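You operate a simulated robot arm through the tools that you are given. There is no shell and no other tool. Be economical: measure what you need, move in short steps, check, and stop when the job is done.

You are at the controls of a simulated two-armed robot. One attempt, no reset.

TASK
Push the spill kit drawer shut. Switch the sieve switch on. Open the lower drawer, fetch the wooden brush and set it in the inside of the lower drawer, then shut the drawer. Do these in any order.

Only the result counts: the job must be done as asked and must still hold three seconds after the hand-in. Knocking over, shifting, dropping, spilling or breaking anything else fails it.

THE ROBOT
Two 7-joint arms with three-finger grippers on one trunk, on a base that drives. Base frame: it is fixed to the floor where the robot stands at the start and does not move with it; the origin is under the middle of the robot, x ahead of it, y to its left, z up. Readings come in m, degrees, newtons and seconds.
The left shoulder is at the start at [0.07, 0.165, 0.988], the right one opposite. With the tool pointing down near the work surface each hand reaches from about 0.36 to 0.88 m from the robot's upright axis, wherever it stands, measured 20 degrees to its own side. Places, roughly: inside of the lower drawer [-1.7, -1.5, 0.4]; lower drawer [-1.6, -1.4, 0.5]; sieve switch [-1, -2.4, 1]; spill kit drawer [-0.9, -2, 0.8]; wooden brush (10x4x4 cm) [-1, -2.5, 0.9]. Payload 3.91 kg a hand.
Tool frame (each hand has its own): the origin (TCP) lies between the finger pads and is the grasp point; the fingertips stand 0.03 m ahead of it; z points along the fingers, y is the line along which they close. The gripper opens to 0.116 m. The gripper's body begins 0.073 m behind the TCP.
Orientation is told as [roll, pitch, yaw] about the base's x, y, z axes, in that order, counted from this pose: with the fingers straight down and closing along the base's y, the tool's x points along the base's -x, its y along +y and its z along -z.

THE INTERFACE
- The arms move only by the tool nudge_tool. It takes "left_increments", "right_increments" or both (then of equal length, played together; a hand with none holds still); each is a list of rows, each a list of 6 numbers: the shift along the tool's x, y, z in units of 300 mm (1.0 is 300 mm), then the turn, a rotation vector about the tool's x, y, z in units of 120 degrees (1.0 is 120 degrees). In form: [[dx, dy, dz, wx, wy, wz], ...]. A call has 1 to 8 rows; each row is the pose to reach, as a shift and turn from the pose commanded when the call began, along the tool's axes at that moment. "left_hand" and "right_hand" are, for a hand that has rows, the finger opening in mm, from 0 to 116, set as the call begins (left out, the last holds). A call with a number of a shift or a turn outside -1 to 1 is refused whole. Rows are played at 5 a second. More than 0.05 m and 8.6 degrees between two rows, or a gripper value outside its range, and nothing of the call is played. Where a pose cannot be reached the arm comes as near as it can. A force on the tool above 40 N (or 10 N above the force at the start of the call, whichever is more), or a blocked arm, ends the call early, and 0.2 s more pass. Each finger travels about 0.153 m/s and halts on what it meets, pressing with about 44 N; the grip force reading is that of the motor and also rises with nothing between the fingers. The clock runs only during rows and for 0.2 s after the last one: add rows that repeat a pose to give the fingers time. The reply holds the time, the measured pose of the TCP, the force on the tool along the base axes, the opening and the grip force, in the units named above and with some noise, with the torque about the TCP (base axes, N m) and any sound that the robot's microphone picked up.
- Cameras (640 x 400 px; columns grow to the right, rows downward): "scene" is now at [0.1431, 0.008, 1.3275]; the picture's right is [0.10, -1.00, 0.00], its down [-0.36, -0.03, -0.93] and it looks along [0.93, 0.09, -0.36] (base axes); focal length 248 px, centre (320, 200). "left" rides on the left gripper at [0.075, 0.017, -0.088] in its tool frame; the picture's right is [-0.22, 0.97, 0.00], its down [-0.70, -0.16, -0.70] and it looks along [-0.68, -0.16, 0.71] (tool axes); focal length 247 px, centre (320, 200). "right" rides on the right gripper at [0.052, 0.056, -0.088] in its tool frame; the picture's right is [-0.73, 0.68, 0.00], its down [-0.49, -0.52, -0.70] and it looks along [-0.48, -0.51, 0.71] (tool axes); focal length 247 px, centre (320, 200). There is no depth. A picture from a camera that has moved, and an enlarged one, comes with that camera's place and axes in the base frame and with its lens.
- capture(camera): a new picture of that camera. It takes no simulated time.
- lift_body(by): slides the trunk up (or, below 0, down) by that many m; the arms and the scene camera ride with it, the base frame stays. It gives what a move gives, with no picture.
- steer(legs): drives the robot by 1 to 6 legs, each [ahead, left, turn to the left] in m, m and degrees, along the robot's own axes; the way and the turn of a leg run together, so that a leg with both is an arc; at most 1.5 m and 180 degrees a leg. The arms and the cameras ride along, it lands a little off, and it stops where it bumps. It gives what a move gives.
- turn_head(pan, tilt): turns the head with the scene camera to pan (to the left, within 86 degrees either way) and tilt (down, from -29 to 69), counted from straight ahead of the robot. It gives what a move gives.
- inspect(camera, box): a new picture of the part [left, top, right, bottom] of that camera's present view, enlarged. It takes no simulated time.
- hand_in(): hands the job in; it is judged then, once.

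Work in short steps. Places have to be worked out from the pictures, the camera data and where the tool is seen: move nearer, look again, correct. Check each grasp and each placing, and mend what went wrong. You have 180 turns and 144 pictures in all, those below and enlarged ones among them. Open the grippers and draw the arms clear of the work before you hand the job in, unless the task says otherwise; then end with one line.

The tools are called after "Emit:" by a JSON object that holds its "op" and its "data". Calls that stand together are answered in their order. nudge_tool: Moves the arms, as the interface text tells. Its arguments: {"type":"object","properties":{"left_increments":{"type":"array"},"left_hand":{"type":"number"},"right_increments":{"type":"array"},"right_hand":{"type":"number"}},"required":[]} The other tools are called the same way: lift_body (by) slides the trunk up or down; steer (legs) drives the base; turn_head (pan, tilt) turns the head that bears the scene camera; capture (camera) takes a picture; inspect (camera, box) takes an enlarged picture of a part of a camera's view; hand_in () hands the job in.

At the start:

```text
clock: 0.0
left_tcp_pos: [0.5239, 0.2654, 1.018]
left_tcp_rot: [-0.1, 0.7, 0.0]
left_contact_force: [0.3, 0.2, 0.8]
left_wrist_torque: [0.03, 0.03, -0.02]
left_gripper_width: 0.116
left_grip_force: 0.0
right_tcp_pos: [0.6706, -0.2318, 1.0135]
right_tcp_rot: [-0.1, -0.1, -0.1]
right_contact_force: [-0.2, 0.8, 0.9]
right_wrist_torque: [0.0, 0.01, 0.02]
right_gripper_width: 0.1159
right_grip_force: 0.1
trunk travel left (down, up): [-0.525, 0.315]
robot x, y, heading: [-0.0006, -0.0017, -0.1]
head pan, tilt: [-0.5, 68.8]
```

scene: 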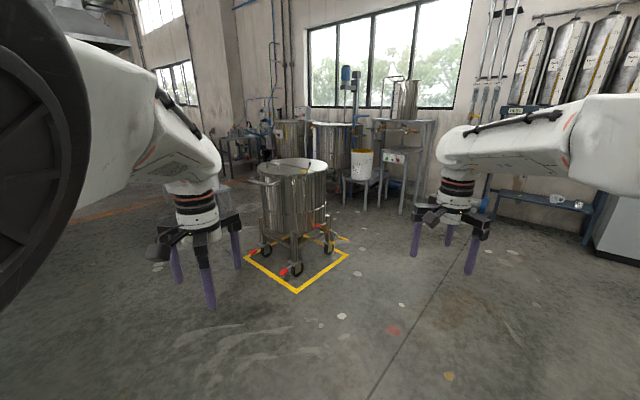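
right: 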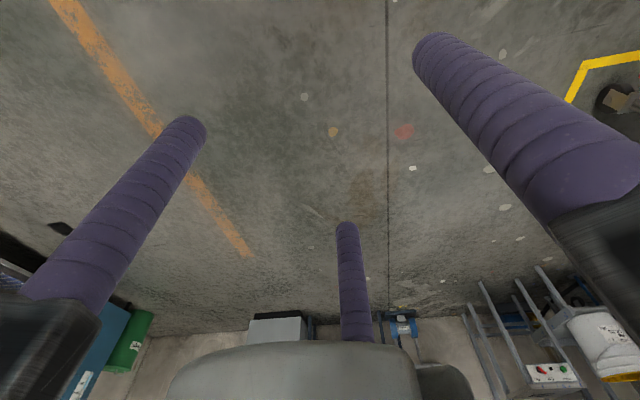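
left: 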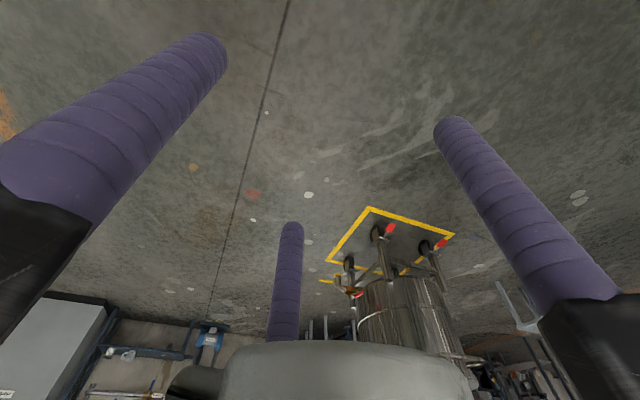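

The work lies behind and to the right of the robot, around [-1, -2.3]. I first turn in place to face it and look.

Emit:
{"op": "steer", "data": {"legs": [[0, 0, -110]]}}

```text
clock: 5.0
left_tcp_pos: [0.0755, -0.5838, 1.0115]
left_tcp_rot: [0.0, 1.3, -109.5]
left_contact_force: [0.6, 1.0, -0.2]
left_wrist_torque: [-0.02, 0.0, -0.01]
left_gripper_width: 0.116
left_grip_force: 0.1
right_tcp_pos: [-0.4443, -0.5544, 1.013]
right_tcp_rot: [-0.1, 0.0, -109.7]
right_contact_force: [-0.1, 0.3, 0.0]
right_wrist_torque: [-0.01, 0.02, 0.02]
right_gripper_width: 0.1159
right_grip_force: 0.2
trunk travel left (down, up): [-0.525, 0.315]
robot x, y, heading: [-0.0019, -0.002, -109.4]
head pan, tilt: [-0.5, 68.8]
```

Now a picture of the work area.

Emit:
{"op": "capture", "data": {"camera": "scene"}}

```text
140 pictures are left
camera scene: at [-0.0416, -0.1369, 1.3206], right [-0.96, 0.27, 0.0], down [0.12, 0.41, -0.9], along [-0.24, -0.87, -0.43], focal length 248 px, centre (320, 200)
```

scene: 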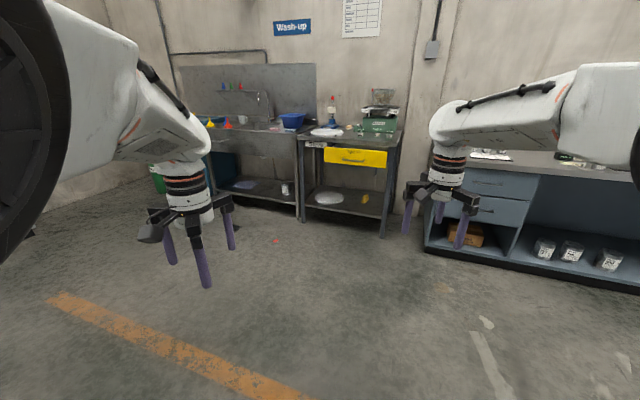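

The yellow drawer, the sieve shaker and the blue cabinet are visible. Enlarge.

Emit:
{"op": "inspect", "data": {"camera": "scene", "box": [280, 70, 440, 240]}}

Emit:
{"op": "inspect", "data": {"camera": "scene", "box": [400, 130, 640, 290]}}

```text
2.35 times, centred on (360, 155) of scene
camera zoom: at [-0.0416, -0.1369, 1.3206], right [-0.96, 0.27, 0.0], down [0.12, 0.41, -0.9], along [-0.24, -0.87, -0.43], focal length 583 px, centre (226, 306)
```

zoom: 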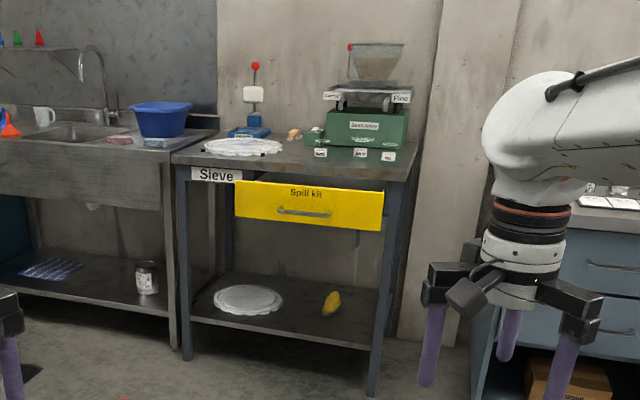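

```text
2.50 times, centred on (520, 210) of scene
camera zoom: at [-0.0416, -0.1369, 1.3206], right [-0.96, 0.27, 0.0], down [0.12, 0.41, -0.9], along [-0.24, -0.87, -0.43], focal length 620 px, centre (-180, 175)
```

zoom: 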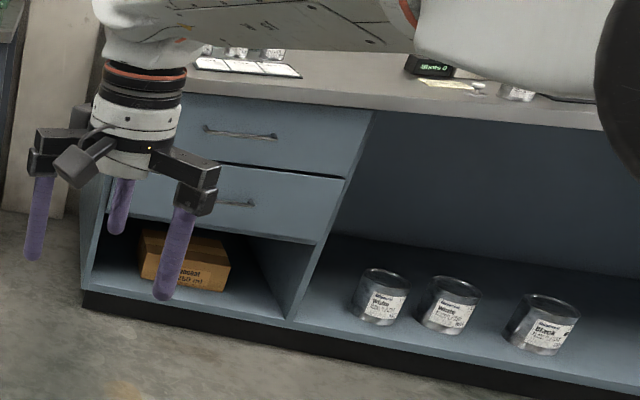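

Furniture appears to lie along a wall rotated so its inward normal is heading about -128°. I turn to face it and drive nearer the sieve table.

Emit:
{"op": "steer", "data": {"legs": [[0, 0, -18.6], [0.9, 0.5, 0]]}}

Emit:
{"op": "turn_head", "data": {"pan": 0, "tilt": 30}}

Emit:
{"op": "capture", "data": {"camera": "scene"}}

```text
clock: 11.4
left_tcp_pos: [-0.282, -1.5928, 1.0076]
left_tcp_rot: [0.0, 1.9, -128.4]
left_contact_force: [0.6, -1.0, -0.7]
left_wrist_torque: [-0.02, -0.01, 0.03]
left_gripper_width: 0.116
left_grip_force: 0.0
right_tcp_pos: [-0.7634, -1.3969, 1.0127]
right_tcp_rot: [0.0, 0.0, -128.3]
right_contact_force: [-0.2, -0.2, 0.7]
right_wrist_torque: [0.0, -0.01, 0.0]
right_gripper_width: 0.1159
right_grip_force: 0.0
trunk travel left (down, up): [-0.525, 0.315]
robot x, y, heading: [-0.1647, -1.0154, -128.2]
head pan, tilt: [-0.5, 68.8]
```

```text
clock: 12.4
left_tcp_pos: [-0.281, -1.5922, 1.0062]
left_tcp_rot: [-0.3, 2.2, -128.2]
left_contact_force: [0.4, -0.1, 0.1]
left_wrist_torque: [-0.03, 0.02, 0.01]
left_gripper_width: 0.1161
left_grip_force: 0.1
right_tcp_pos: [-0.7628, -1.3971, 1.013]
right_tcp_rot: [0.0, 0.0, -128.3]
right_contact_force: [0.5, 0.1, 0.3]
right_wrist_torque: [0.02, -0.01, 0.01]
right_gripper_width: 0.1158
right_grip_force: 0.1
trunk travel left (down, up): [-0.525, 0.315]
robot x, y, heading: [-0.162, -1.0167, -128.4]
head pan, tilt: [0.0, 30.0]
```

```text
137 pictures are left
camera scene: at [-0.2477, -1.1295, 1.3125], right [-0.81, 0.58, 0.0], down [0.3, 0.41, -0.86], along [-0.5, -0.7, -0.51], focal length 248 px, centre (320, 200)
```

scene: 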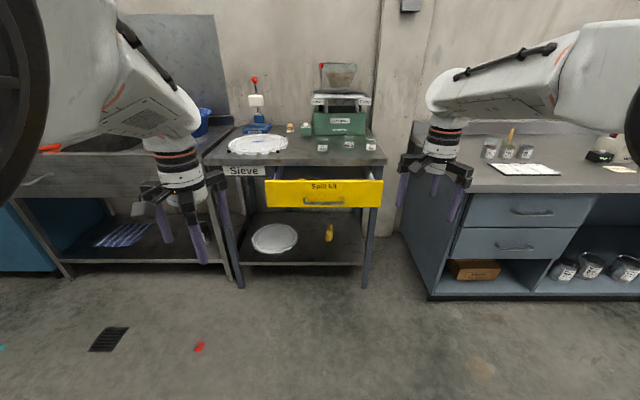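

Facing the table squarely. Zoom in on the table top.

Emit:
{"op": "inspect", "data": {"camera": "scene", "box": [220, 50, 390, 215]}}

Emit:
{"op": "inspect", "data": {"camera": "scene", "box": [235, 65, 335, 165]}}

```text
2.42 times, centred on (305, 132) of scene
camera zoom: at [-0.2477, -1.1295, 1.3125], right [-0.81, 0.58, 0.0], down [0.3, 0.41, -0.86], along [-0.5, -0.7, -0.51], focal length 601 px, centre (356, 364)
```

zoom: 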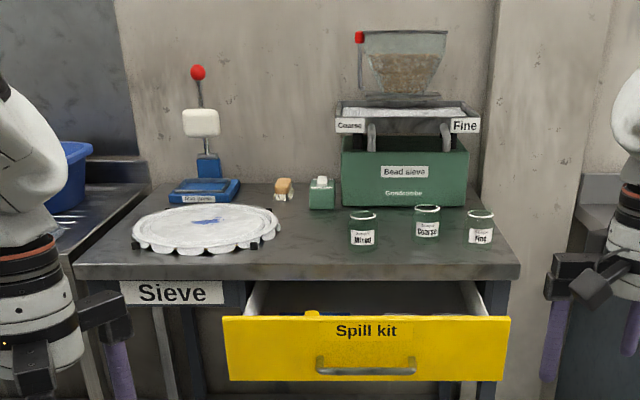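

```text
4.00 times, centred on (285, 115) of scene
camera zoom: at [-0.2477, -1.1295, 1.3125], right [-0.81, 0.58, 0.0], down [0.3, 0.41, -0.86], along [-0.5, -0.7, -0.51], focal length 992 px, centre (460, 540)
```

zoom: 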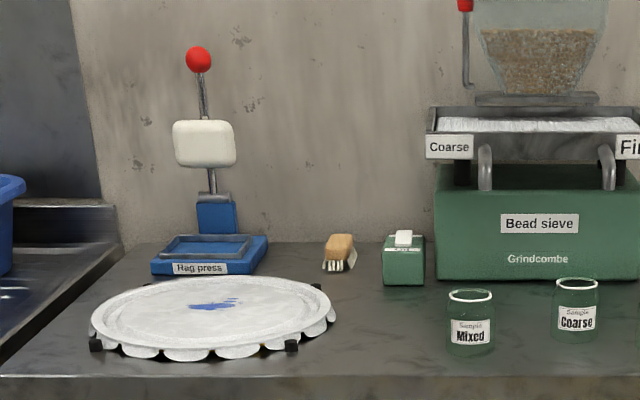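

The sieve switch is the small green box with a white rocker. The brush stands beside it, and the yellow drawer is about 10 cm open. First I bring the right hand to point forward, closed, ready to push the drawer.

Emit:
{"op": "nudge_tool", "data": {"right_hand": 0, "right_increments": [[0, 0, 0, 0, -0.068, 0], [0, 0, 0, 0, -0.136, 0], [0, 0, 0, 0, -0.204, 0], [0, 0, 0, 0, -0.272, 0], [0, 0, 0, 0, -0.34, 0], [0, 0, 0, 0, -0.408, 0]]}}

Emit:
{"op": "lift_body", "data": {"by": -0.22}}

Emit:
{"op": "nudge_tool", "data": {"right_increments": [[0, 0, 0, 0, -0.068, 0], [0, 0, 0, 0, -0.136, 0], [0, 0, 0, 0, -0.204, 0], [0, 0, 0, 0, -0.272, 0], [0, 0, 0, 0, -0.342, 0]]}}

Emit:
{"op": "capture", "data": {"camera": "scene"}}

```text
clock: 13.8
left_tcp_pos: [-0.2832, -1.5909, 1.0059]
left_tcp_rot: [0.1, 2.1, -128.4]
left_contact_force: [-0.2, -0.2, 0.6]
left_wrist_torque: [-0.04, -0.02, 0.0]
left_gripper_width: 0.116
left_grip_force: 0.1
right_tcp_pos: [-0.7515, -1.3943, 1.0023]
right_tcp_rot: [12.1, -41.7, -142.9]
right_contact_force: [-4.0, 0.6, 1.1]
right_wrist_torque: [-0.01, -0.15, 0.2]
right_gripper_width: 0.0088
right_grip_force: 43.9
right hand out of reach, approached as far as the arm can: row 6
trunk travel left (down, up): [-0.525, 0.315]
robot x, y, heading: [-0.1596, -1.015, -128.3]
head pan, tilt: [0.0, 30.0]
```

```text
clock: 16.2
left_tcp_pos: [-0.2809, -1.5925, 0.7856]
left_tcp_rot: [0.0, 2.1, -128.4]
left_contact_force: [-0.2, 0.1, 0.8]
left_wrist_torque: [-0.02, -0.03, -0.02]
left_gripper_width: 0.116
left_grip_force: 0.0
right_tcp_pos: [-0.7648, -1.3936, 0.7902]
right_tcp_rot: [-0.8, -45.8, -128.4]
right_contact_force: [-0.8, -0.1, -0.1]
right_wrist_torque: [0.01, 0.0, -0.03]
right_gripper_width: 0.0089
right_grip_force: 44.7
trunk travel left (down, up): [-0.305, 0.535]
robot x, y, heading: [-0.1625, -1.0154, -128.6]
head pan, tilt: [0.0, 30.0]
```

```text
clock: 17.4
left_tcp_pos: [-0.2812, -1.5925, 0.7869]
left_tcp_rot: [0.0, 2.0, -128.3]
left_contact_force: [-0.1, 0.6, 0.5]
left_wrist_torque: [0.03, -0.03, 0.0]
left_gripper_width: 0.1161
left_grip_force: 0.1
right_tcp_pos: [-0.7662, -1.3939, 0.7909]
right_tcp_rot: [-8.8, -86.9, -120.3]
right_contact_force: [0.0, 0.4, -0.7]
right_wrist_torque: [0.0, 0.02, 0.0]
right_gripper_width: 0.0089
right_grip_force: 43.9
trunk travel left (down, up): [-0.305, 0.535]
robot x, y, heading: [-0.1633, -1.0151, -128.6]
head pan, tilt: [0.0, 30.0]
```

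```text
134 pictures are left
camera scene: at [-0.2488, -1.1296, 1.0944], right [-0.81, 0.59, 0.0], down [0.29, 0.4, -0.87], along [-0.51, -0.71, -0.49], focal length 248 px, centre (320, 200)
```

scene: 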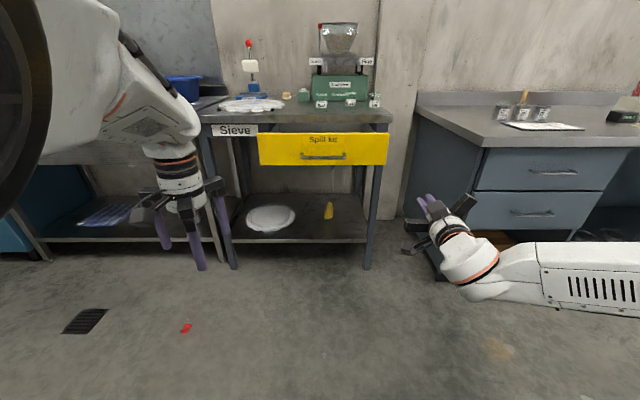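

The right hand is horizontal at z 0.79. The drawer front is at about d=1.96–2.03 along the wall normal, z 0.72–0.84. I shift the hand left to the drawer's middle.

Emit:
{"op": "nudge_tool", "data": {"right_increments": [[0, 0.14, 0, 0, 0, 0], [0, 0.28, 0, 0, 0, 0], [0, 0.42, 0, 0, 0, 0], [0, 0.56, 0, 0, 0, 0], [0, 0.7, 0, 0, 0, 0], [0, 0.8, 0, 0, 0, 0]]}}

Emit:
{"op": "capture", "data": {"camera": "scene"}}

Emit:
{"op": "capture", "data": {"camera": "right"}}

```text
clock: 18.8
left_tcp_pos: [-0.2806, -1.5914, 0.7879]
left_tcp_rot: [0.0, 1.9, -128.3]
left_contact_force: [0.3, 0.9, -0.7]
left_wrist_torque: [-0.01, 0.02, -0.03]
left_gripper_width: 0.1162
left_grip_force: 0.0
right_tcp_pos: [-0.5765, -1.5451, 0.7895]
right_tcp_rot: [-9.9, -86.8, -119.1]
right_contact_force: [-0.6, -1.2, 0.4]
right_wrist_torque: [0.02, 0.01, -0.03]
right_gripper_width: 0.0089
right_grip_force: 43.9
trunk travel left (down, up): [-0.305, 0.535]
robot x, y, heading: [-0.1617, -1.0174, -128.4]
head pan, tilt: [0.0, 30.0]
```

```text
133 pictures are left
camera scene: at [-0.2478, -1.13, 1.0949], right [-0.81, 0.59, 0.0], down [0.28, 0.39, -0.87], along [-0.51, -0.71, -0.48], focal length 248 px, centre (320, 200)
```

scene: 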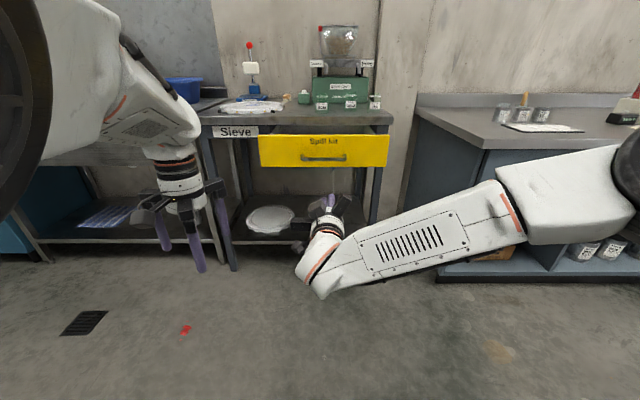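

```text
132 pictures are left
camera right: at [-0.4755, -1.5102, 0.7411], right [0.51, -0.46, 0.72], down [0.02, 0.85, 0.53], along [-0.86, -0.26, 0.44], focal length 247 px, centre (320, 200)
```

right: 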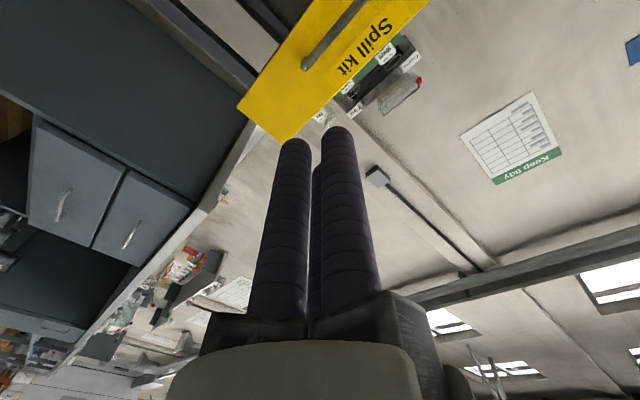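

Hand is centred at the drawer. I drive 0.27 m ahead, keeping the fingertips short of it.

Emit:
{"op": "steer", "data": {"legs": [[0.27, 0, 0]]}}

Emit:
{"op": "capture", "data": {"camera": "scene"}}

Emit:
{"op": "capture", "data": {"camera": "left"}}

```text
clock: 20.7
left_tcp_pos: [-0.449, -1.8048, 0.788]
left_tcp_rot: [0.0, 1.9, -128.5]
left_contact_force: [-0.1, 0.3, -0.6]
left_wrist_torque: [0.01, -0.02, -0.01]
left_gripper_width: 0.116
left_grip_force: 0.1
right_tcp_pos: [-0.7455, -1.7586, 0.7881]
right_tcp_rot: [-9.3, -86.7, -119.6]
right_contact_force: [-0.7, -0.2, -0.2]
right_wrist_torque: [-0.03, -0.02, 0.02]
right_gripper_width: 0.009
right_grip_force: 44.1
trunk travel left (down, up): [-0.305, 0.535]
robot x, y, heading: [-0.3312, -1.2331, -128.2]
head pan, tilt: [0.0, 30.0]
```

```text
131 pictures are left
camera scene: at [-0.4173, -1.3431, 1.0953], right [-0.81, 0.59, 0.0], down [0.28, 0.39, -0.88], along [-0.52, -0.71, -0.48], focal length 248 px, centre (320, 200)
```

scene: 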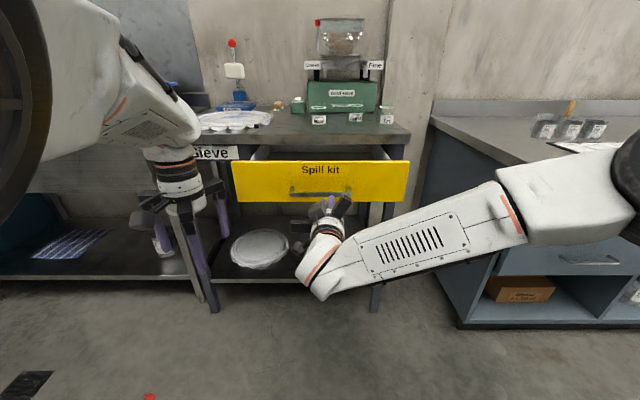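

```text
130 pictures are left
camera left: at [-0.3918, -1.7598, 0.8783], right [0.63, -0.78, -0.01], down [-0.57, -0.47, 0.68], along [-0.53, -0.42, -0.74], focal length 247 px, centre (320, 200)
```

left: 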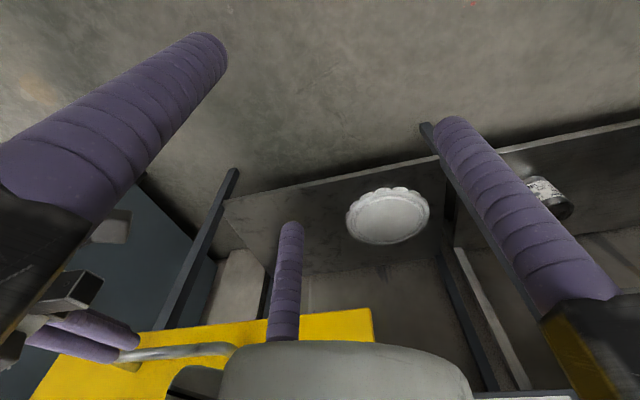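

Zoom on the fingertips and handle.

Emit:
{"op": "inspect", "data": {"camera": "scene", "box": [220, 130, 420, 255]}}

Emit:
{"op": "inspect", "data": {"camera": "left", "box": [0, 240, 260, 400]}}

```text
3.20 times, centred on (320, 192) of scene
camera zoom: at [-0.4173, -1.3431, 1.0953], right [-0.81, 0.59, 0.0], down [0.28, 0.39, -0.88], along [-0.52, -0.71, -0.48], focal length 793 px, centre (320, 224)
```

zoom: 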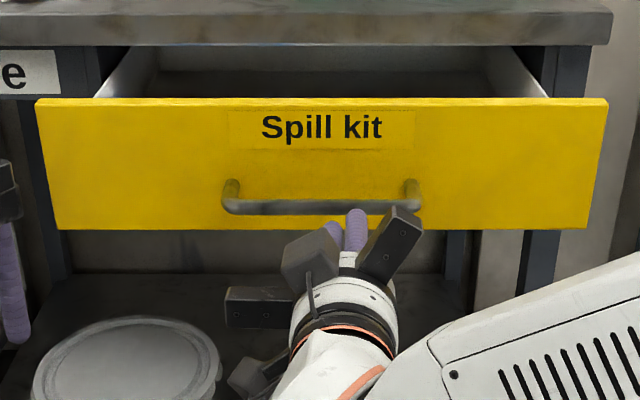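

```text
2.46 times, centred on (130, 320) of left
camera zoom: at [-0.3918, -1.7598, 0.8783], right [0.63, -0.78, -0.01], down [-0.57, -0.47, 0.68], along [-0.53, -0.42, -0.74], focal length 608 px, centre (788, -95)
```

zoom: 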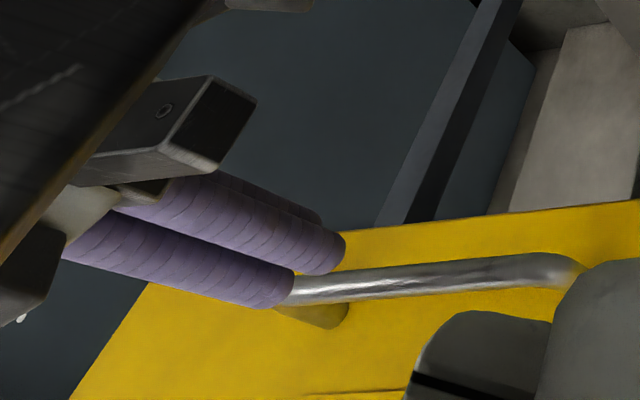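

Tips are at about the handle height and a bit before it. I raise the hand 2.5 cm so it presses the panel above the handle, then push ahead.

Emit:
{"op": "nudge_tool", "data": {"right_increments": [[-0.083, 0, 0, 0, 0, 0], [-0.083, 0, 0.14, 0, 0, 0], [-0.083, 0, 0.25, 0, 0, 0], [-0.083, 0, 0.33, 0, 0, 0]]}}

Emit:
{"op": "inspect", "data": {"camera": "scene", "box": [220, 100, 420, 225]}}

```text
clock: 21.7
left_tcp_pos: [-0.4499, -1.8055, 0.787]
left_tcp_rot: [0.0, 1.9, -128.4]
left_contact_force: [0.2, 0.0, -0.1]
left_wrist_torque: [0.01, -0.01, -0.05]
left_gripper_width: 0.116
left_grip_force: 0.0
right_tcp_pos: [-0.8103, -1.8363, 0.8047]
right_tcp_rot: [-9.8, -86.7, -119.3]
right_contact_force: [0.6, 0.3, -0.7]
right_wrist_torque: [-0.03, 0.03, 0.02]
right_gripper_width: 0.0091
right_grip_force: 43.8
trunk travel left (down, up): [-0.305, 0.535]
robot x, y, heading: [-0.3335, -1.2274, -128.6]
head pan, tilt: [0.0, 30.0]
```

```text
3.20 times, centred on (320, 162) of scene
camera zoom: at [-0.4178, -1.3427, 1.0951], right [-0.81, 0.59, 0.0], down [0.29, 0.39, -0.88], along [-0.52, -0.71, -0.48], focal length 793 px, centre (320, 320)
```

zoom: 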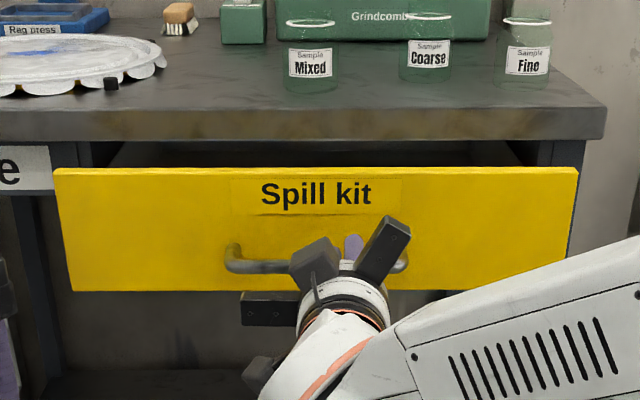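

The drawer is moving easily. I keep pushing in small steps.

Emit:
{"op": "nudge_tool", "data": {"right_increments": [[0, 0, 0.08, 0, 0, 0], [0, 0, 0.16, 0, 0, 0], [0, 0, 0.24, 0, 0, 0], [0, 0, 0.3, 0, 0, 0]]}}

Emit:
{"op": "inspect", "data": {"camera": "scene", "box": [220, 100, 420, 225]}}

```text
clock: 22.7
left_tcp_pos: [-0.449, -1.8057, 0.7878]
left_tcp_rot: [0.0, 2.0, -128.4]
left_contact_force: [-0.2, -0.7, 0.6]
left_wrist_torque: [0.0, 0.0, 0.01]
left_gripper_width: 0.1163
left_grip_force: 0.1
right_tcp_pos: [-0.8651, -1.9067, 0.8016]
right_tcp_rot: [-9.6, -86.8, -119.5]
right_contact_force: [0.2, -0.1, -0.5]
right_wrist_torque: [0.03, 0.01, 0.0]
right_gripper_width: 0.009
right_grip_force: 44.3
trunk travel left (down, up): [-0.305, 0.535]
robot x, y, heading: [-0.3347, -1.2284, -128.3]
head pan, tilt: [0.0, 30.0]
```

```text
3.20 times, centred on (320, 162) of scene
camera zoom: at [-0.4176, -1.3424, 1.0953], right [-0.8, 0.59, 0.0], down [0.29, 0.39, -0.88], along [-0.52, -0.71, -0.48], focal length 793 px, centre (320, 320)
```

zoom: 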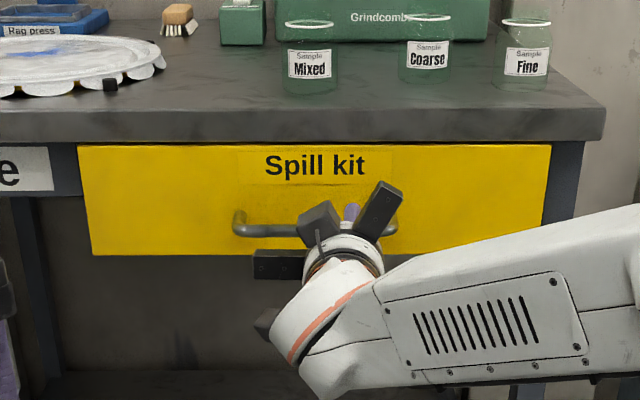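

Nearly flush. Keep pushing gently until a force shows.

Emit:
{"op": "nudge_tool", "data": {"right_increments": [[0, 0, 0.04, 0, 0, 0], [0, 0, 0.08, 0, 0, 0], [0, 0, 0.12, 0, 0, 0], [0, 0, 0.16, 0, 0, 0], [0, 0, 0.2, 0, 0, 0], [0, 0, 0.24, 0, 0, 0]]}}

Emit:
{"op": "inspect", "data": {"camera": "scene", "box": [220, 100, 420, 225]}}

```text
clock: 23.0
left_tcp_pos: [-0.4492, -1.803, 0.7869]
left_tcp_rot: [0.1, 2.1, -128.4]
left_contact_force: [0.8, 0.9, 0.3]
left_wrist_torque: [0.0, 0.0, -0.02]
left_gripper_width: 0.1158
left_grip_force: 0.1
right_tcp_pos: [-0.868, -1.909, 0.8039]
right_tcp_rot: [-8.8, -86.7, -120.3]
right_contact_force: [3.2, 6.5, 1.7]
right_wrist_torque: [0.05, -0.05, -0.12]
right_gripper_width: 0.0087
right_grip_force: 44.0
trunk travel left (down, up): [-0.305, 0.535]
robot x, y, heading: [-0.3368, -1.2293, -128.1]
head pan, tilt: [0.0, 30.0]
stopped in row 1 (right hand): the force on the tool passed its limit at 81 N (the readings are from after the stop); the commanded pose is now the measured one
```

```text
3.20 times, centred on (320, 162) of scene
camera zoom: at [-0.4175, -1.3405, 1.0952], right [-0.8, 0.6, 0.0], down [0.29, 0.39, -0.88], along [-0.53, -0.7, -0.48], focal length 793 px, centre (320, 320)
```

zoom: 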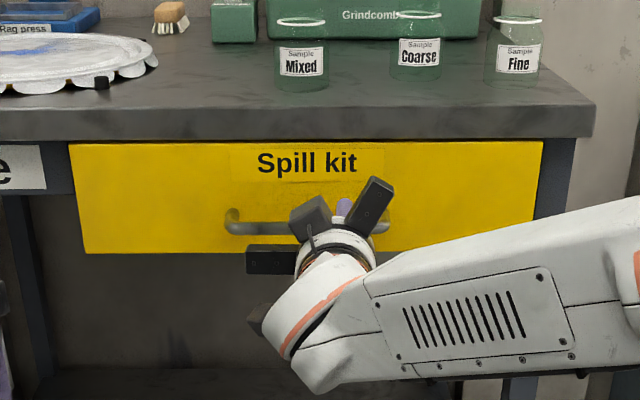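

A hard stop at 81 N: the drawer is shut. I withdraw the right hand and raise the body, then check the drawer.

Emit:
{"op": "nudge_tool", "data": {"right_increments": [[0, 0, -0.15, 0, 0, 0], [0, 0, -0.3, 0, 0, 0], [0, 0, -0.45, 0, 0, 0], [0, 0, -0.6, 0, 0, 0], [0, 0, -0.75, 0, 0, 0], [0, 0, -0.9, 0, 0, 0]]}}

Emit:
{"op": "lift_body", "data": {"by": 0.3}}

Emit:
{"op": "turn_head", "data": {"pan": 10, "tilt": 40}}

Emit:
{"op": "capture", "data": {"camera": "scene"}}

```text
clock: 24.4
left_tcp_pos: [-0.4476, -1.8045, 0.787]
left_tcp_rot: [-0.2, 2.0, -128.5]
left_contact_force: [-0.1, 0.3, 0.0]
left_wrist_torque: [-0.03, 0.03, 0.0]
left_gripper_width: 0.1159
left_grip_force: 0.0
right_tcp_pos: [-0.6983, -1.6993, 0.8158]
right_tcp_rot: [-9.3, -86.7, -119.5]
right_contact_force: [0.3, 1.1, 0.3]
right_wrist_torque: [0.0, 0.0, 0.01]
right_gripper_width: 0.009
right_grip_force: 43.5
trunk travel left (down, up): [-0.305, 0.535]
robot x, y, heading: [-0.3373, -1.2247, -128.2]
head pan, tilt: [0.0, 30.0]
```

```text
clock: 27.4
left_tcp_pos: [-0.4501, -1.8055, 1.0885]
left_tcp_rot: [0.0, 2.0, -128.4]
left_contact_force: [0.2, 0.3, 0.9]
left_wrist_torque: [-0.01, 0.0, 0.03]
left_gripper_width: 0.1162
left_grip_force: 0.0
right_tcp_pos: [-0.6979, -1.701, 1.1158]
right_tcp_rot: [-9.2, -86.6, -119.7]
right_contact_force: [0.1, 0.0, 0.3]
right_wrist_torque: [-0.01, 0.02, 0.0]
right_gripper_width: 0.0091
right_grip_force: 44.5
trunk travel left (down, up): [-0.605, 0.235]
robot x, y, heading: [-0.3368, -1.2256, -128.5]
head pan, tilt: [0.0, 30.0]
```

```text
clock: 28.1
left_tcp_pos: [-0.4499, -1.804, 1.0886]
left_tcp_rot: [0.1, 1.8, -128.4]
left_contact_force: [-0.1, 0.7, 0.7]
left_wrist_torque: [0.0, 0.01, 0.02]
left_gripper_width: 0.1157
left_grip_force: 0.1
right_tcp_pos: [-0.6989, -1.7011, 1.1175]
right_tcp_rot: [-9.0, -86.6, -119.9]
right_contact_force: [0.6, 0.1, 0.8]
right_wrist_torque: [0.01, 0.0, -0.02]
right_gripper_width: 0.0092
right_grip_force: 43.7
trunk travel left (down, up): [-0.605, 0.235]
robot x, y, heading: [-0.3355, -1.2312, -128.3]
head pan, tilt: [10.0, 40.0]
```

```text
124 pictures are left
camera scene: at [-0.4041, -1.3433, 1.3784], right [-0.88, 0.48, 0.0], down [0.3, 0.56, -0.77], along [-0.37, -0.68, -0.64], focal length 248 px, centre (320, 200)
```

scene: 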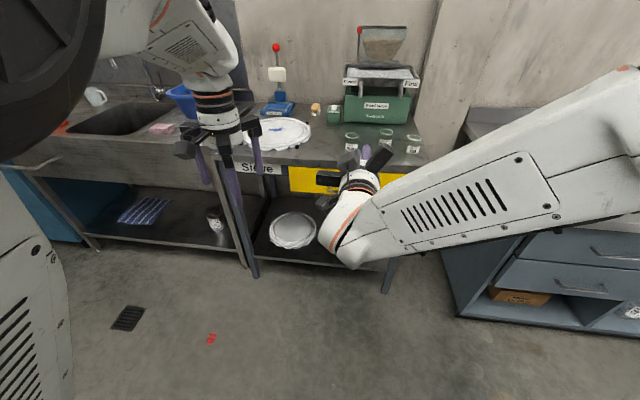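

I tuck the right arm to the side before driving closer.

Emit:
{"op": "nudge_tool", "data": {"right_increments": [[0, -0.1, -0.05, 0, 0, 0], [0, -0.22, -0.1, 0, 0, 0], [0, -0.34, -0.15, 0, 0, 0], [0, -0.46, -0.2, 0, 0, 0], [0, -0.58, -0.25, 0, 0, 0], [0, -0.7, -0.3, 0, 0, 0]]}}

Emit:
{"op": "steer", "data": {"legs": [[0.35, 0, 0]]}}

Emit:
{"op": "capture", "data": {"camera": "scene"}}

Emit:
{"op": "capture", "data": {"camera": "left"}}

```text
clock: 29.6
left_tcp_pos: [-0.4527, -1.8037, 1.0882]
left_tcp_rot: [0.1, 2.1, -128.4]
left_contact_force: [-0.3, 0.9, 0.8]
left_wrist_torque: [-0.05, -0.04, 0.03]
left_gripper_width: 0.1158
left_grip_force: 0.0
right_tcp_pos: [-0.8382, -1.5573, 1.1491]
right_tcp_rot: [-5.9, -86.6, -123.0]
right_contact_force: [-1.4, 0.8, -0.9]
right_wrist_torque: [0.0, 0.01, 0.03]
right_gripper_width: 0.0088
right_grip_force: 43.9
right hand out of reach, approached as far as the arm can: row 4, 5, 6
trunk travel left (down, up): [-0.605, 0.235]
robot x, y, heading: [-0.3341, -1.2272, -128.4]
head pan, tilt: [10.0, 40.0]
```

```text
clock: 31.8
left_tcp_pos: [-0.6655, -2.0758, 1.0871]
left_tcp_rot: [0.0, 2.0, -128.3]
left_contact_force: [-0.2, 0.8, -0.3]
left_wrist_torque: [0.03, -0.02, 0.0]
left_gripper_width: 0.116
left_grip_force: 0.1
right_tcp_pos: [-1.0503, -1.8324, 1.1496]
right_tcp_rot: [-9.0, -86.7, -119.8]
right_contact_force: [0.1, 0.0, -1.2]
right_wrist_torque: [0.0, 0.0, -0.02]
right_gripper_width: 0.009
right_grip_force: 44.3
trunk travel left (down, up): [-0.605, 0.235]
robot x, y, heading: [-0.5448, -1.5025, -128.2]
head pan, tilt: [10.0, 40.0]
```

```text
123 pictures are left
camera scene: at [-0.6189, -1.6147, 1.378], right [-0.88, 0.48, 0.0], down [0.31, 0.57, -0.77], along [-0.36, -0.67, -0.64], focal length 248 px, centre (320, 200)
```

scene: 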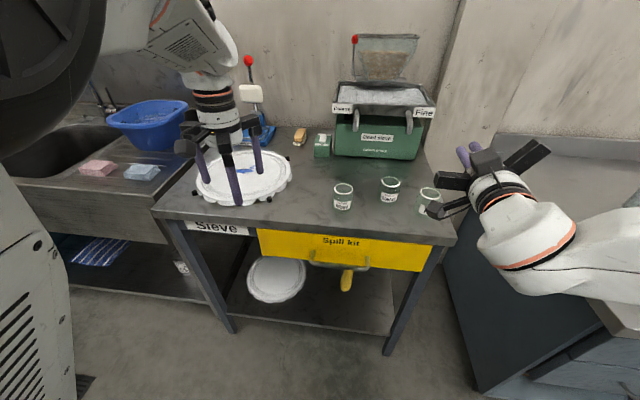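

```text
122 pictures are left
camera left: at [-0.6064, -2.0304, 1.1785], right [0.63, -0.78, -0.01], down [-0.57, -0.47, 0.68], along [-0.53, -0.42, -0.74], focal length 247 px, centre (320, 200)
```

left: 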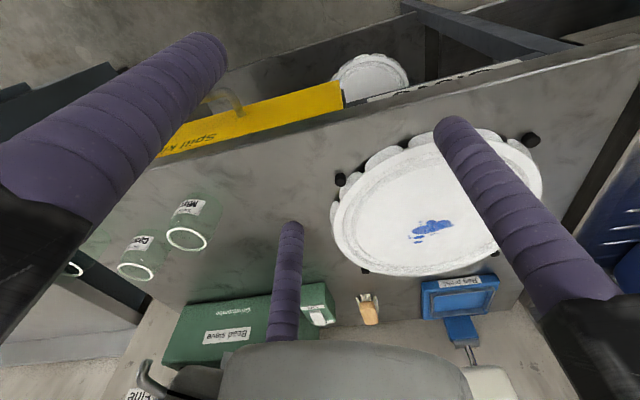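

Good views. Zoom on brush and switch from both cameras to triangulate.

Emit:
{"op": "inspect", "data": {"camera": "scene", "box": [280, 115, 350, 165]}}

Emit:
{"op": "inspect", "data": {"camera": "left", "box": [270, 260, 430, 360]}}

Emit:
{"op": "inspect", "data": {"camera": "scene", "box": [230, 210, 470, 300]}}

```text
8.00 times, centred on (315, 140) of scene
camera zoom: at [-0.6189, -1.6147, 1.378], right [-0.88, 0.48, 0.0], down [0.31, 0.57, -0.77], along [-0.36, -0.67, -0.64], focal length 1983 px, centre (360, 680)
```

zoom: 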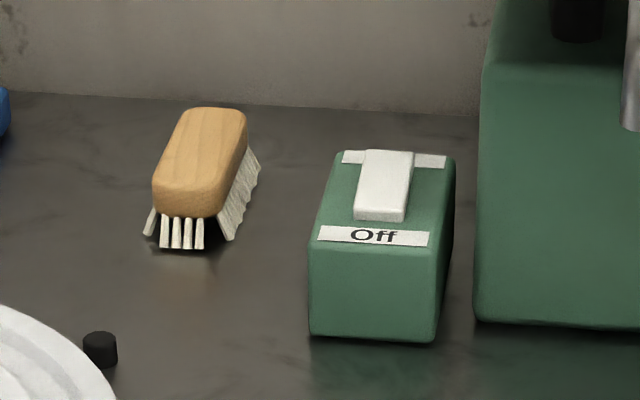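

```text
4.00 times, centred on (350, 310) of left
camera zoom: at [-0.6064, -2.0304, 1.1785], right [0.63, -0.78, -0.01], down [-0.57, -0.47, 0.68], along [-0.53, -0.42, -0.74], focal length 988 px, centre (200, -240)
```

zoom: 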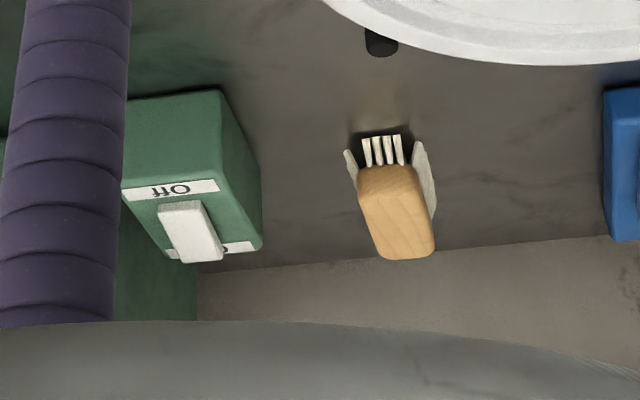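

```text
2.67 times, centred on (350, 255) of scene
camera zoom: at [-0.6189, -1.6147, 1.378], right [-0.88, 0.48, 0.0], down [0.31, 0.57, -0.77], along [-0.36, -0.67, -0.64], focal length 661 px, centre (240, 53)
```

zoom: 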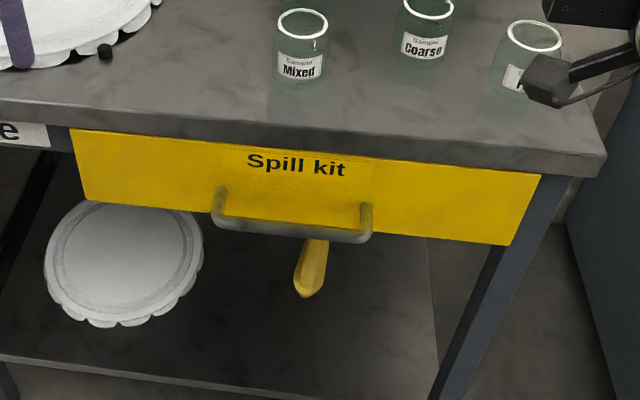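

The drawer is flush. The rocker's far end ("On") is at about [-1.05, -2.387, 0.964], the brush at about [-1.01, -2.515, 0.92], and the table top at about 0.89. Before driving closer I look straight down to see the base clearance.

Emit:
{"op": "turn_head", "data": {"pan": 0, "tilt": 69}}

Emit:
{"op": "capture", "data": {"camera": "scene"}}

```text
clock: 32.7
left_tcp_pos: [-0.665, -2.076, 1.0883]
left_tcp_rot: [0.0, 2.0, -128.4]
left_contact_force: [0.0, 0.2, 0.3]
left_wrist_torque: [-0.02, 0.0, -0.02]
left_gripper_width: 0.116
left_grip_force: 0.1
right_tcp_pos: [-1.0489, -1.8304, 1.1502]
right_tcp_rot: [-9.1, -86.8, -119.9]
right_contact_force: [-0.3, 1.0, 0.6]
right_wrist_torque: [0.0, 0.0, -0.03]
right_gripper_width: 0.0089
right_grip_force: 44.1
trunk travel left (down, up): [-0.605, 0.235]
robot x, y, heading: [-0.5488, -1.4994, -128.6]
head pan, tilt: [0.0, 68.8]
```

```text
118 pictures are left
camera scene: at [-0.6129, -1.5834, 1.3419], right [-0.78, 0.62, 0.0], down [0.58, 0.73, -0.36], along [-0.23, -0.28, -0.93], focal length 248 px, centre (320, 200)
```

scene: 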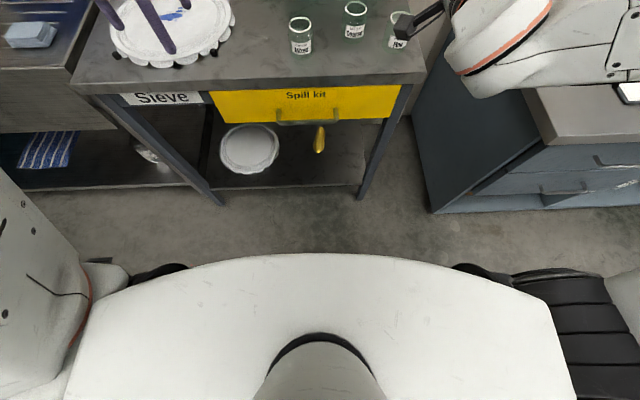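

Base front has about 0.3 m clearance to the table. I first move the right hand further right so it does not near the sieve when I drive.

Emit:
{"op": "nudge_tool", "data": {"right_increments": [[0, -0.13, 0, 0, 0, 0], [0, -0.27, 0, 0, 0, 0], [0, -0.41, 0, 0, 0, 0], [0, -0.55, 0, 0, 0, 0], [0, -0.69, 0, 0, 0, 0], [0, -0.83, 0, 0, 0, 0]]}}

Emit:
{"op": "capture", "data": {"camera": "scene"}}

```text
clock: 34.1
left_tcp_pos: [-0.6655, -2.0733, 1.0889]
left_tcp_rot: [0.1, 1.9, -128.2]
left_contact_force: [-0.5, 0.1, 0.0]
left_wrist_torque: [-0.03, -0.04, 0.0]
left_gripper_width: 0.1161
left_grip_force: 0.1
right_tcp_pos: [-1.2473, -1.6717, 1.1515]
right_tcp_rot: [-5.5, -86.5, -123.3]
right_contact_force: [-1.5, -0.1, -0.3]
right_wrist_torque: [0.0, -0.01, 0.02]
right_gripper_width: 0.009
right_grip_force: 44.5
right hand out of reach, approached as far as the arm can: row 1, 2
trunk travel left (down, up): [-0.605, 0.235]
robot x, y, heading: [-0.5445, -1.4993, -128.5]
head pan, tilt: [0.0, 68.8]
```

```text
117 pictures are left
camera scene: at [-0.6148, -1.581, 1.3419], right [-0.78, 0.62, 0.0], down [0.58, 0.73, -0.36], along [-0.22, -0.29, -0.93], focal length 248 px, centre (320, 200)
```

scene: 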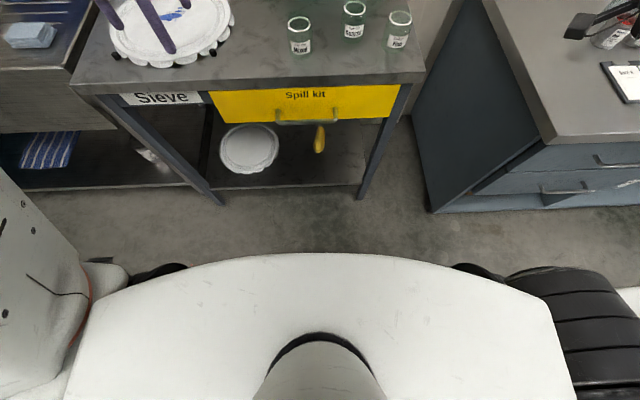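

Clear. Drive 0.24 m ahead.

Emit:
{"op": "steer", "data": {"legs": [[0.24, 0, 0]]}}

Emit:
{"op": "turn_head", "data": {"pan": 15, "tilt": 45}}

Emit:
{"op": "capture", "data": {"camera": "scene"}}

Emit:
{"op": "capture", "data": {"camera": "left"}}

```text
clock: 35.9
left_tcp_pos: [-0.8124, -2.2651, 1.0874]
left_tcp_rot: [0.0, 2.0, -128.3]
left_contact_force: [-0.2, -0.4, -0.4]
left_wrist_torque: [0.02, -0.06, 0.02]
left_gripper_width: 0.1158
left_grip_force: 0.0
right_tcp_pos: [-1.3934, -1.8624, 1.1527]
right_tcp_rot: [-9.0, -86.6, -119.8]
right_contact_force: [0.2, 0.1, -0.8]
right_wrist_torque: [0.03, -0.04, 0.02]
right_gripper_width: 0.0092
right_grip_force: 44.1
trunk travel left (down, up): [-0.605, 0.235]
robot x, y, heading: [-0.693, -1.6899, -128.2]
head pan, tilt: [0.0, 68.8]
```

```text
clock: 36.8
left_tcp_pos: [-0.8129, -2.2631, 1.0878]
left_tcp_rot: [0.0, 2.0, -128.3]
left_contact_force: [0.2, 1.1, -0.3]
left_wrist_torque: [0.01, -0.01, 0.0]
left_gripper_width: 0.116
left_grip_force: 0.0
right_tcp_pos: [-1.3916, -1.8631, 1.1528]
right_tcp_rot: [-9.0, -86.7, -119.9]
right_contact_force: [0.6, -0.3, 0.8]
right_wrist_torque: [-0.02, -0.01, 0.04]
right_gripper_width: 0.0091
right_grip_force: 43.8
trunk travel left (down, up): [-0.605, 0.235]
robot x, y, heading: [-0.6978, -1.6867, -128.0]
head pan, tilt: [15.0, 45.0]
```

```text
116 pictures are left
camera scene: at [-0.7593, -1.8023, 1.3707], right [-0.92, 0.4, 0.0], down [0.28, 0.65, -0.71], along [-0.28, -0.65, -0.71], focal length 248 px, centre (320, 200)
```

scene: 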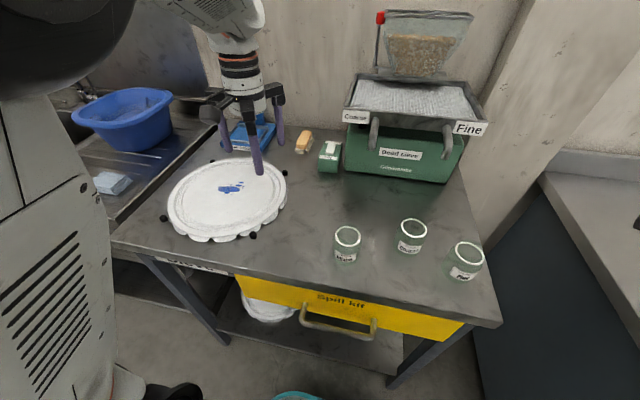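

```text
115 pictures are left
camera left: at [-0.7547, -2.2183, 1.1787], right [0.63, -0.78, -0.01], down [-0.57, -0.47, 0.68], along [-0.53, -0.42, -0.74], focal length 247 px, centre (320, 200)
```

left: 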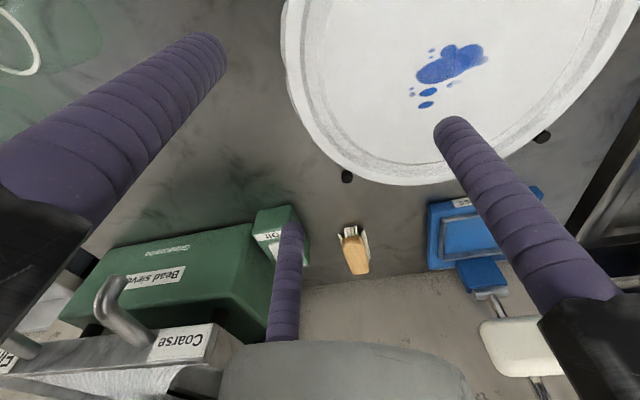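

Now in range. Zoom both views on switch and brush for better numbers.

Emit:
{"op": "inspect", "data": {"camera": "scene", "box": [280, 110, 380, 190]}}

Emit:
{"op": "inspect", "data": {"camera": "left", "box": [240, 190, 400, 290]}}

```text
5.00 times, centred on (330, 150) of scene
camera zoom: at [-0.7593, -1.8023, 1.3707], right [-0.92, 0.4, 0.0], down [0.28, 0.65, -0.71], along [-0.28, -0.65, -0.71], focal length 1239 px, centre (270, 450)
```

zoom: 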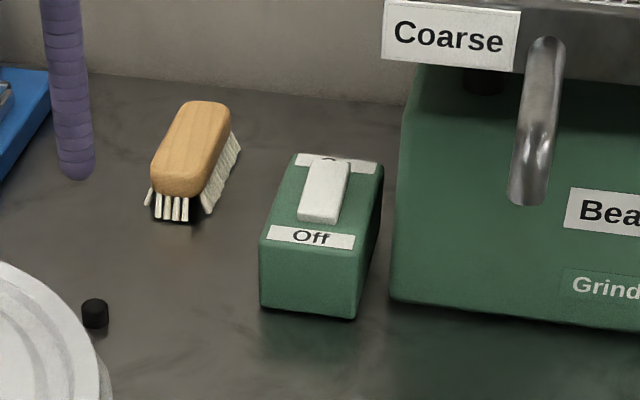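

```text
4.00 times, centred on (320, 240) of left
camera zoom: at [-0.7547, -2.2183, 1.1787], right [0.63, -0.78, -0.01], down [-0.57, -0.47, 0.68], along [-0.53, -0.42, -0.74], focal length 988 px, centre (320, 40)
```

zoom: 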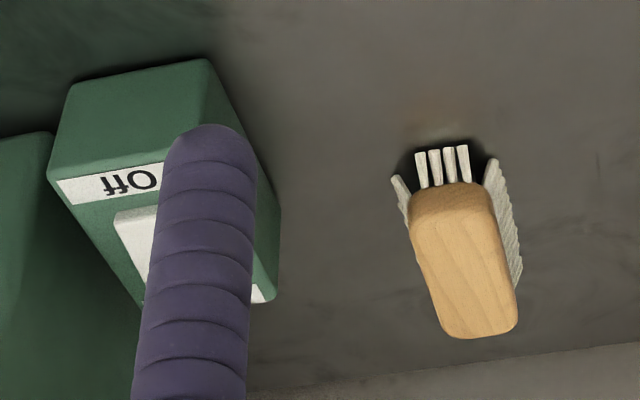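

The brush top is at about [-1.001, -2.497, 0.923] and the rocker's On end at about [-1.05, -2.387, 0.964]. The sieve tray overhangs close on the right, so I close the left hand and tilt it to come from the front-left.

Emit:
{"op": "nudge_tool", "data": {"left_hand": 0, "left_increments": [[-0.05, 0, 0, 0.033, -0.05, 0], [-0.1, -0.03, 0, 0.066, -0.1, 0], [-0.15, -0.06, 0, 0.1, -0.15, 0], [-0.2, -0.09, 0, 0.133, -0.2, 0], [-0.25, -0.13, 0, 0.167, -0.25, 0], [-0.25, -0.13, 0, 0.167, -0.25, 0]]}}

Emit:
{"op": "capture", "data": {"camera": "scene"}}

Emit:
{"op": "capture", "data": {"camera": "left"}}

```text
clock: 38.2
left_tcp_pos: [-0.8893, -2.2975, 1.085]
left_tcp_rot: [-21.8, -27.4, -122.4]
left_contact_force: [0.0, -0.1, -0.8]
left_wrist_torque: [-0.02, 0.0, 0.0]
left_gripper_width: 0.0091
left_grip_force: 43.8
right_tcp_pos: [-1.3925, -1.8627, 1.1523]
right_tcp_rot: [-9.2, -86.5, -119.8]
right_contact_force: [0.1, 0.8, -0.1]
right_wrist_torque: [0.01, 0.01, 0.02]
right_gripper_width: 0.0087
right_grip_force: 43.7
trunk travel left (down, up): [-0.605, 0.235]
robot x, y, heading: [-0.6969, -1.6889, -128.3]
head pan, tilt: [15.0, 45.0]
```

```text
112 pictures are left
camera scene: at [-0.7593, -1.8026, 1.3707], right [-0.92, 0.4, 0.0], down [0.28, 0.65, -0.71], along [-0.28, -0.65, -0.71], focal length 248 px, centre (320, 200)
```

scene: 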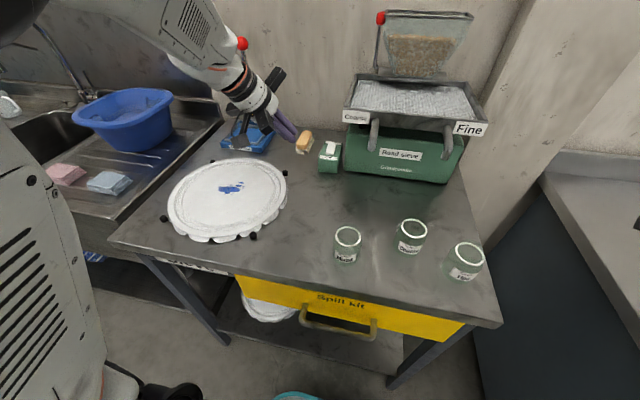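

```text
111 pictures are left
camera left: at [-0.7939, -2.2394, 1.1178], right [0.57, -0.79, -0.22], down [-0.06, -0.31, 0.95], along [-0.82, -0.52, -0.22], focal length 247 px, centre (320, 200)
```

left: 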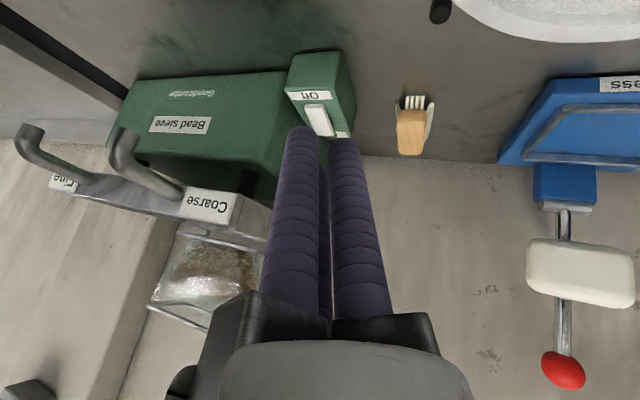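

The pose suits the job. I move toward a standoff about 5 cm before the rocker's On end.

Emit:
{"op": "nudge_tool", "data": {"left_increments": [[-0.07, -0.012, 0.1, 0, 0, 0], [-0.14, -0.025, 0.2, 0, 0, 0], [-0.21, -0.037, 0.3, 0, 0, 0], [-0.277, -0.049, 0.393, 0, 0, 0]]}}

Emit:
{"op": "inspect", "data": {"camera": "scene", "box": [270, 70, 400, 190]}}

Emit:
{"op": "capture", "data": {"camera": "left"}}

```text
clock: 39.2
left_tcp_pos: [-1.0042, -2.3725, 1.0301]
left_tcp_rot: [-21.9, -27.3, -122.5]
left_contact_force: [0.0, -0.6, 0.2]
left_wrist_torque: [0.02, 0.02, -0.01]
left_gripper_width: 0.0089
left_grip_force: 43.8
right_tcp_pos: [-1.3932, -1.8657, 1.1515]
right_tcp_rot: [-9.0, -86.6, -119.8]
right_contact_force: [-0.3, 0.0, -0.7]
right_wrist_torque: [-0.02, 0.01, 0.0]
right_gripper_width: 0.0091
right_grip_force: 43.8
trunk travel left (down, up): [-0.605, 0.235]
robot x, y, heading: [-0.6951, -1.69, -128.0]
head pan, tilt: [15.0, 45.0]
```

```text
3.33 times, centred on (335, 130) of scene
camera zoom: at [-0.7605, -1.8044, 1.3705], right [-0.92, 0.4, 0.0], down [0.28, 0.65, -0.71], along [-0.28, -0.65, -0.71], focal length 826 px, centre (270, 433)
```

zoom: 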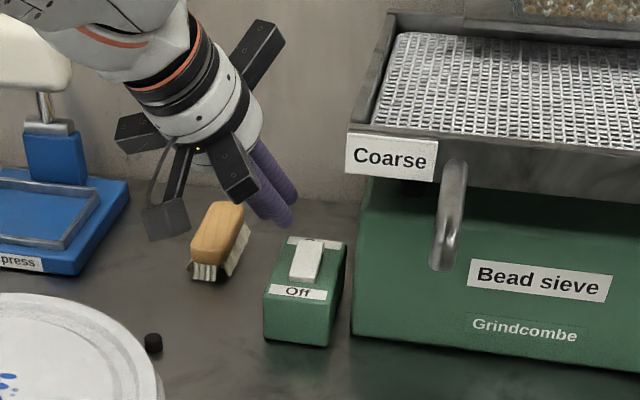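

```text
109 pictures are left
camera left: at [-0.9087, -2.3136, 1.0623], right [0.57, -0.79, -0.22], down [-0.06, -0.31, 0.95], along [-0.82, -0.52, -0.22], focal length 247 px, centre (320, 200)
```

left: 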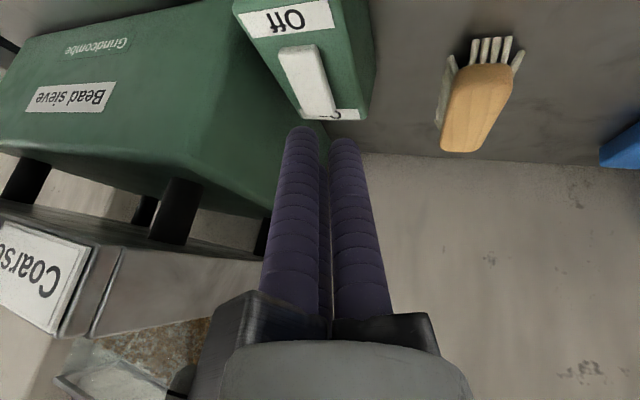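

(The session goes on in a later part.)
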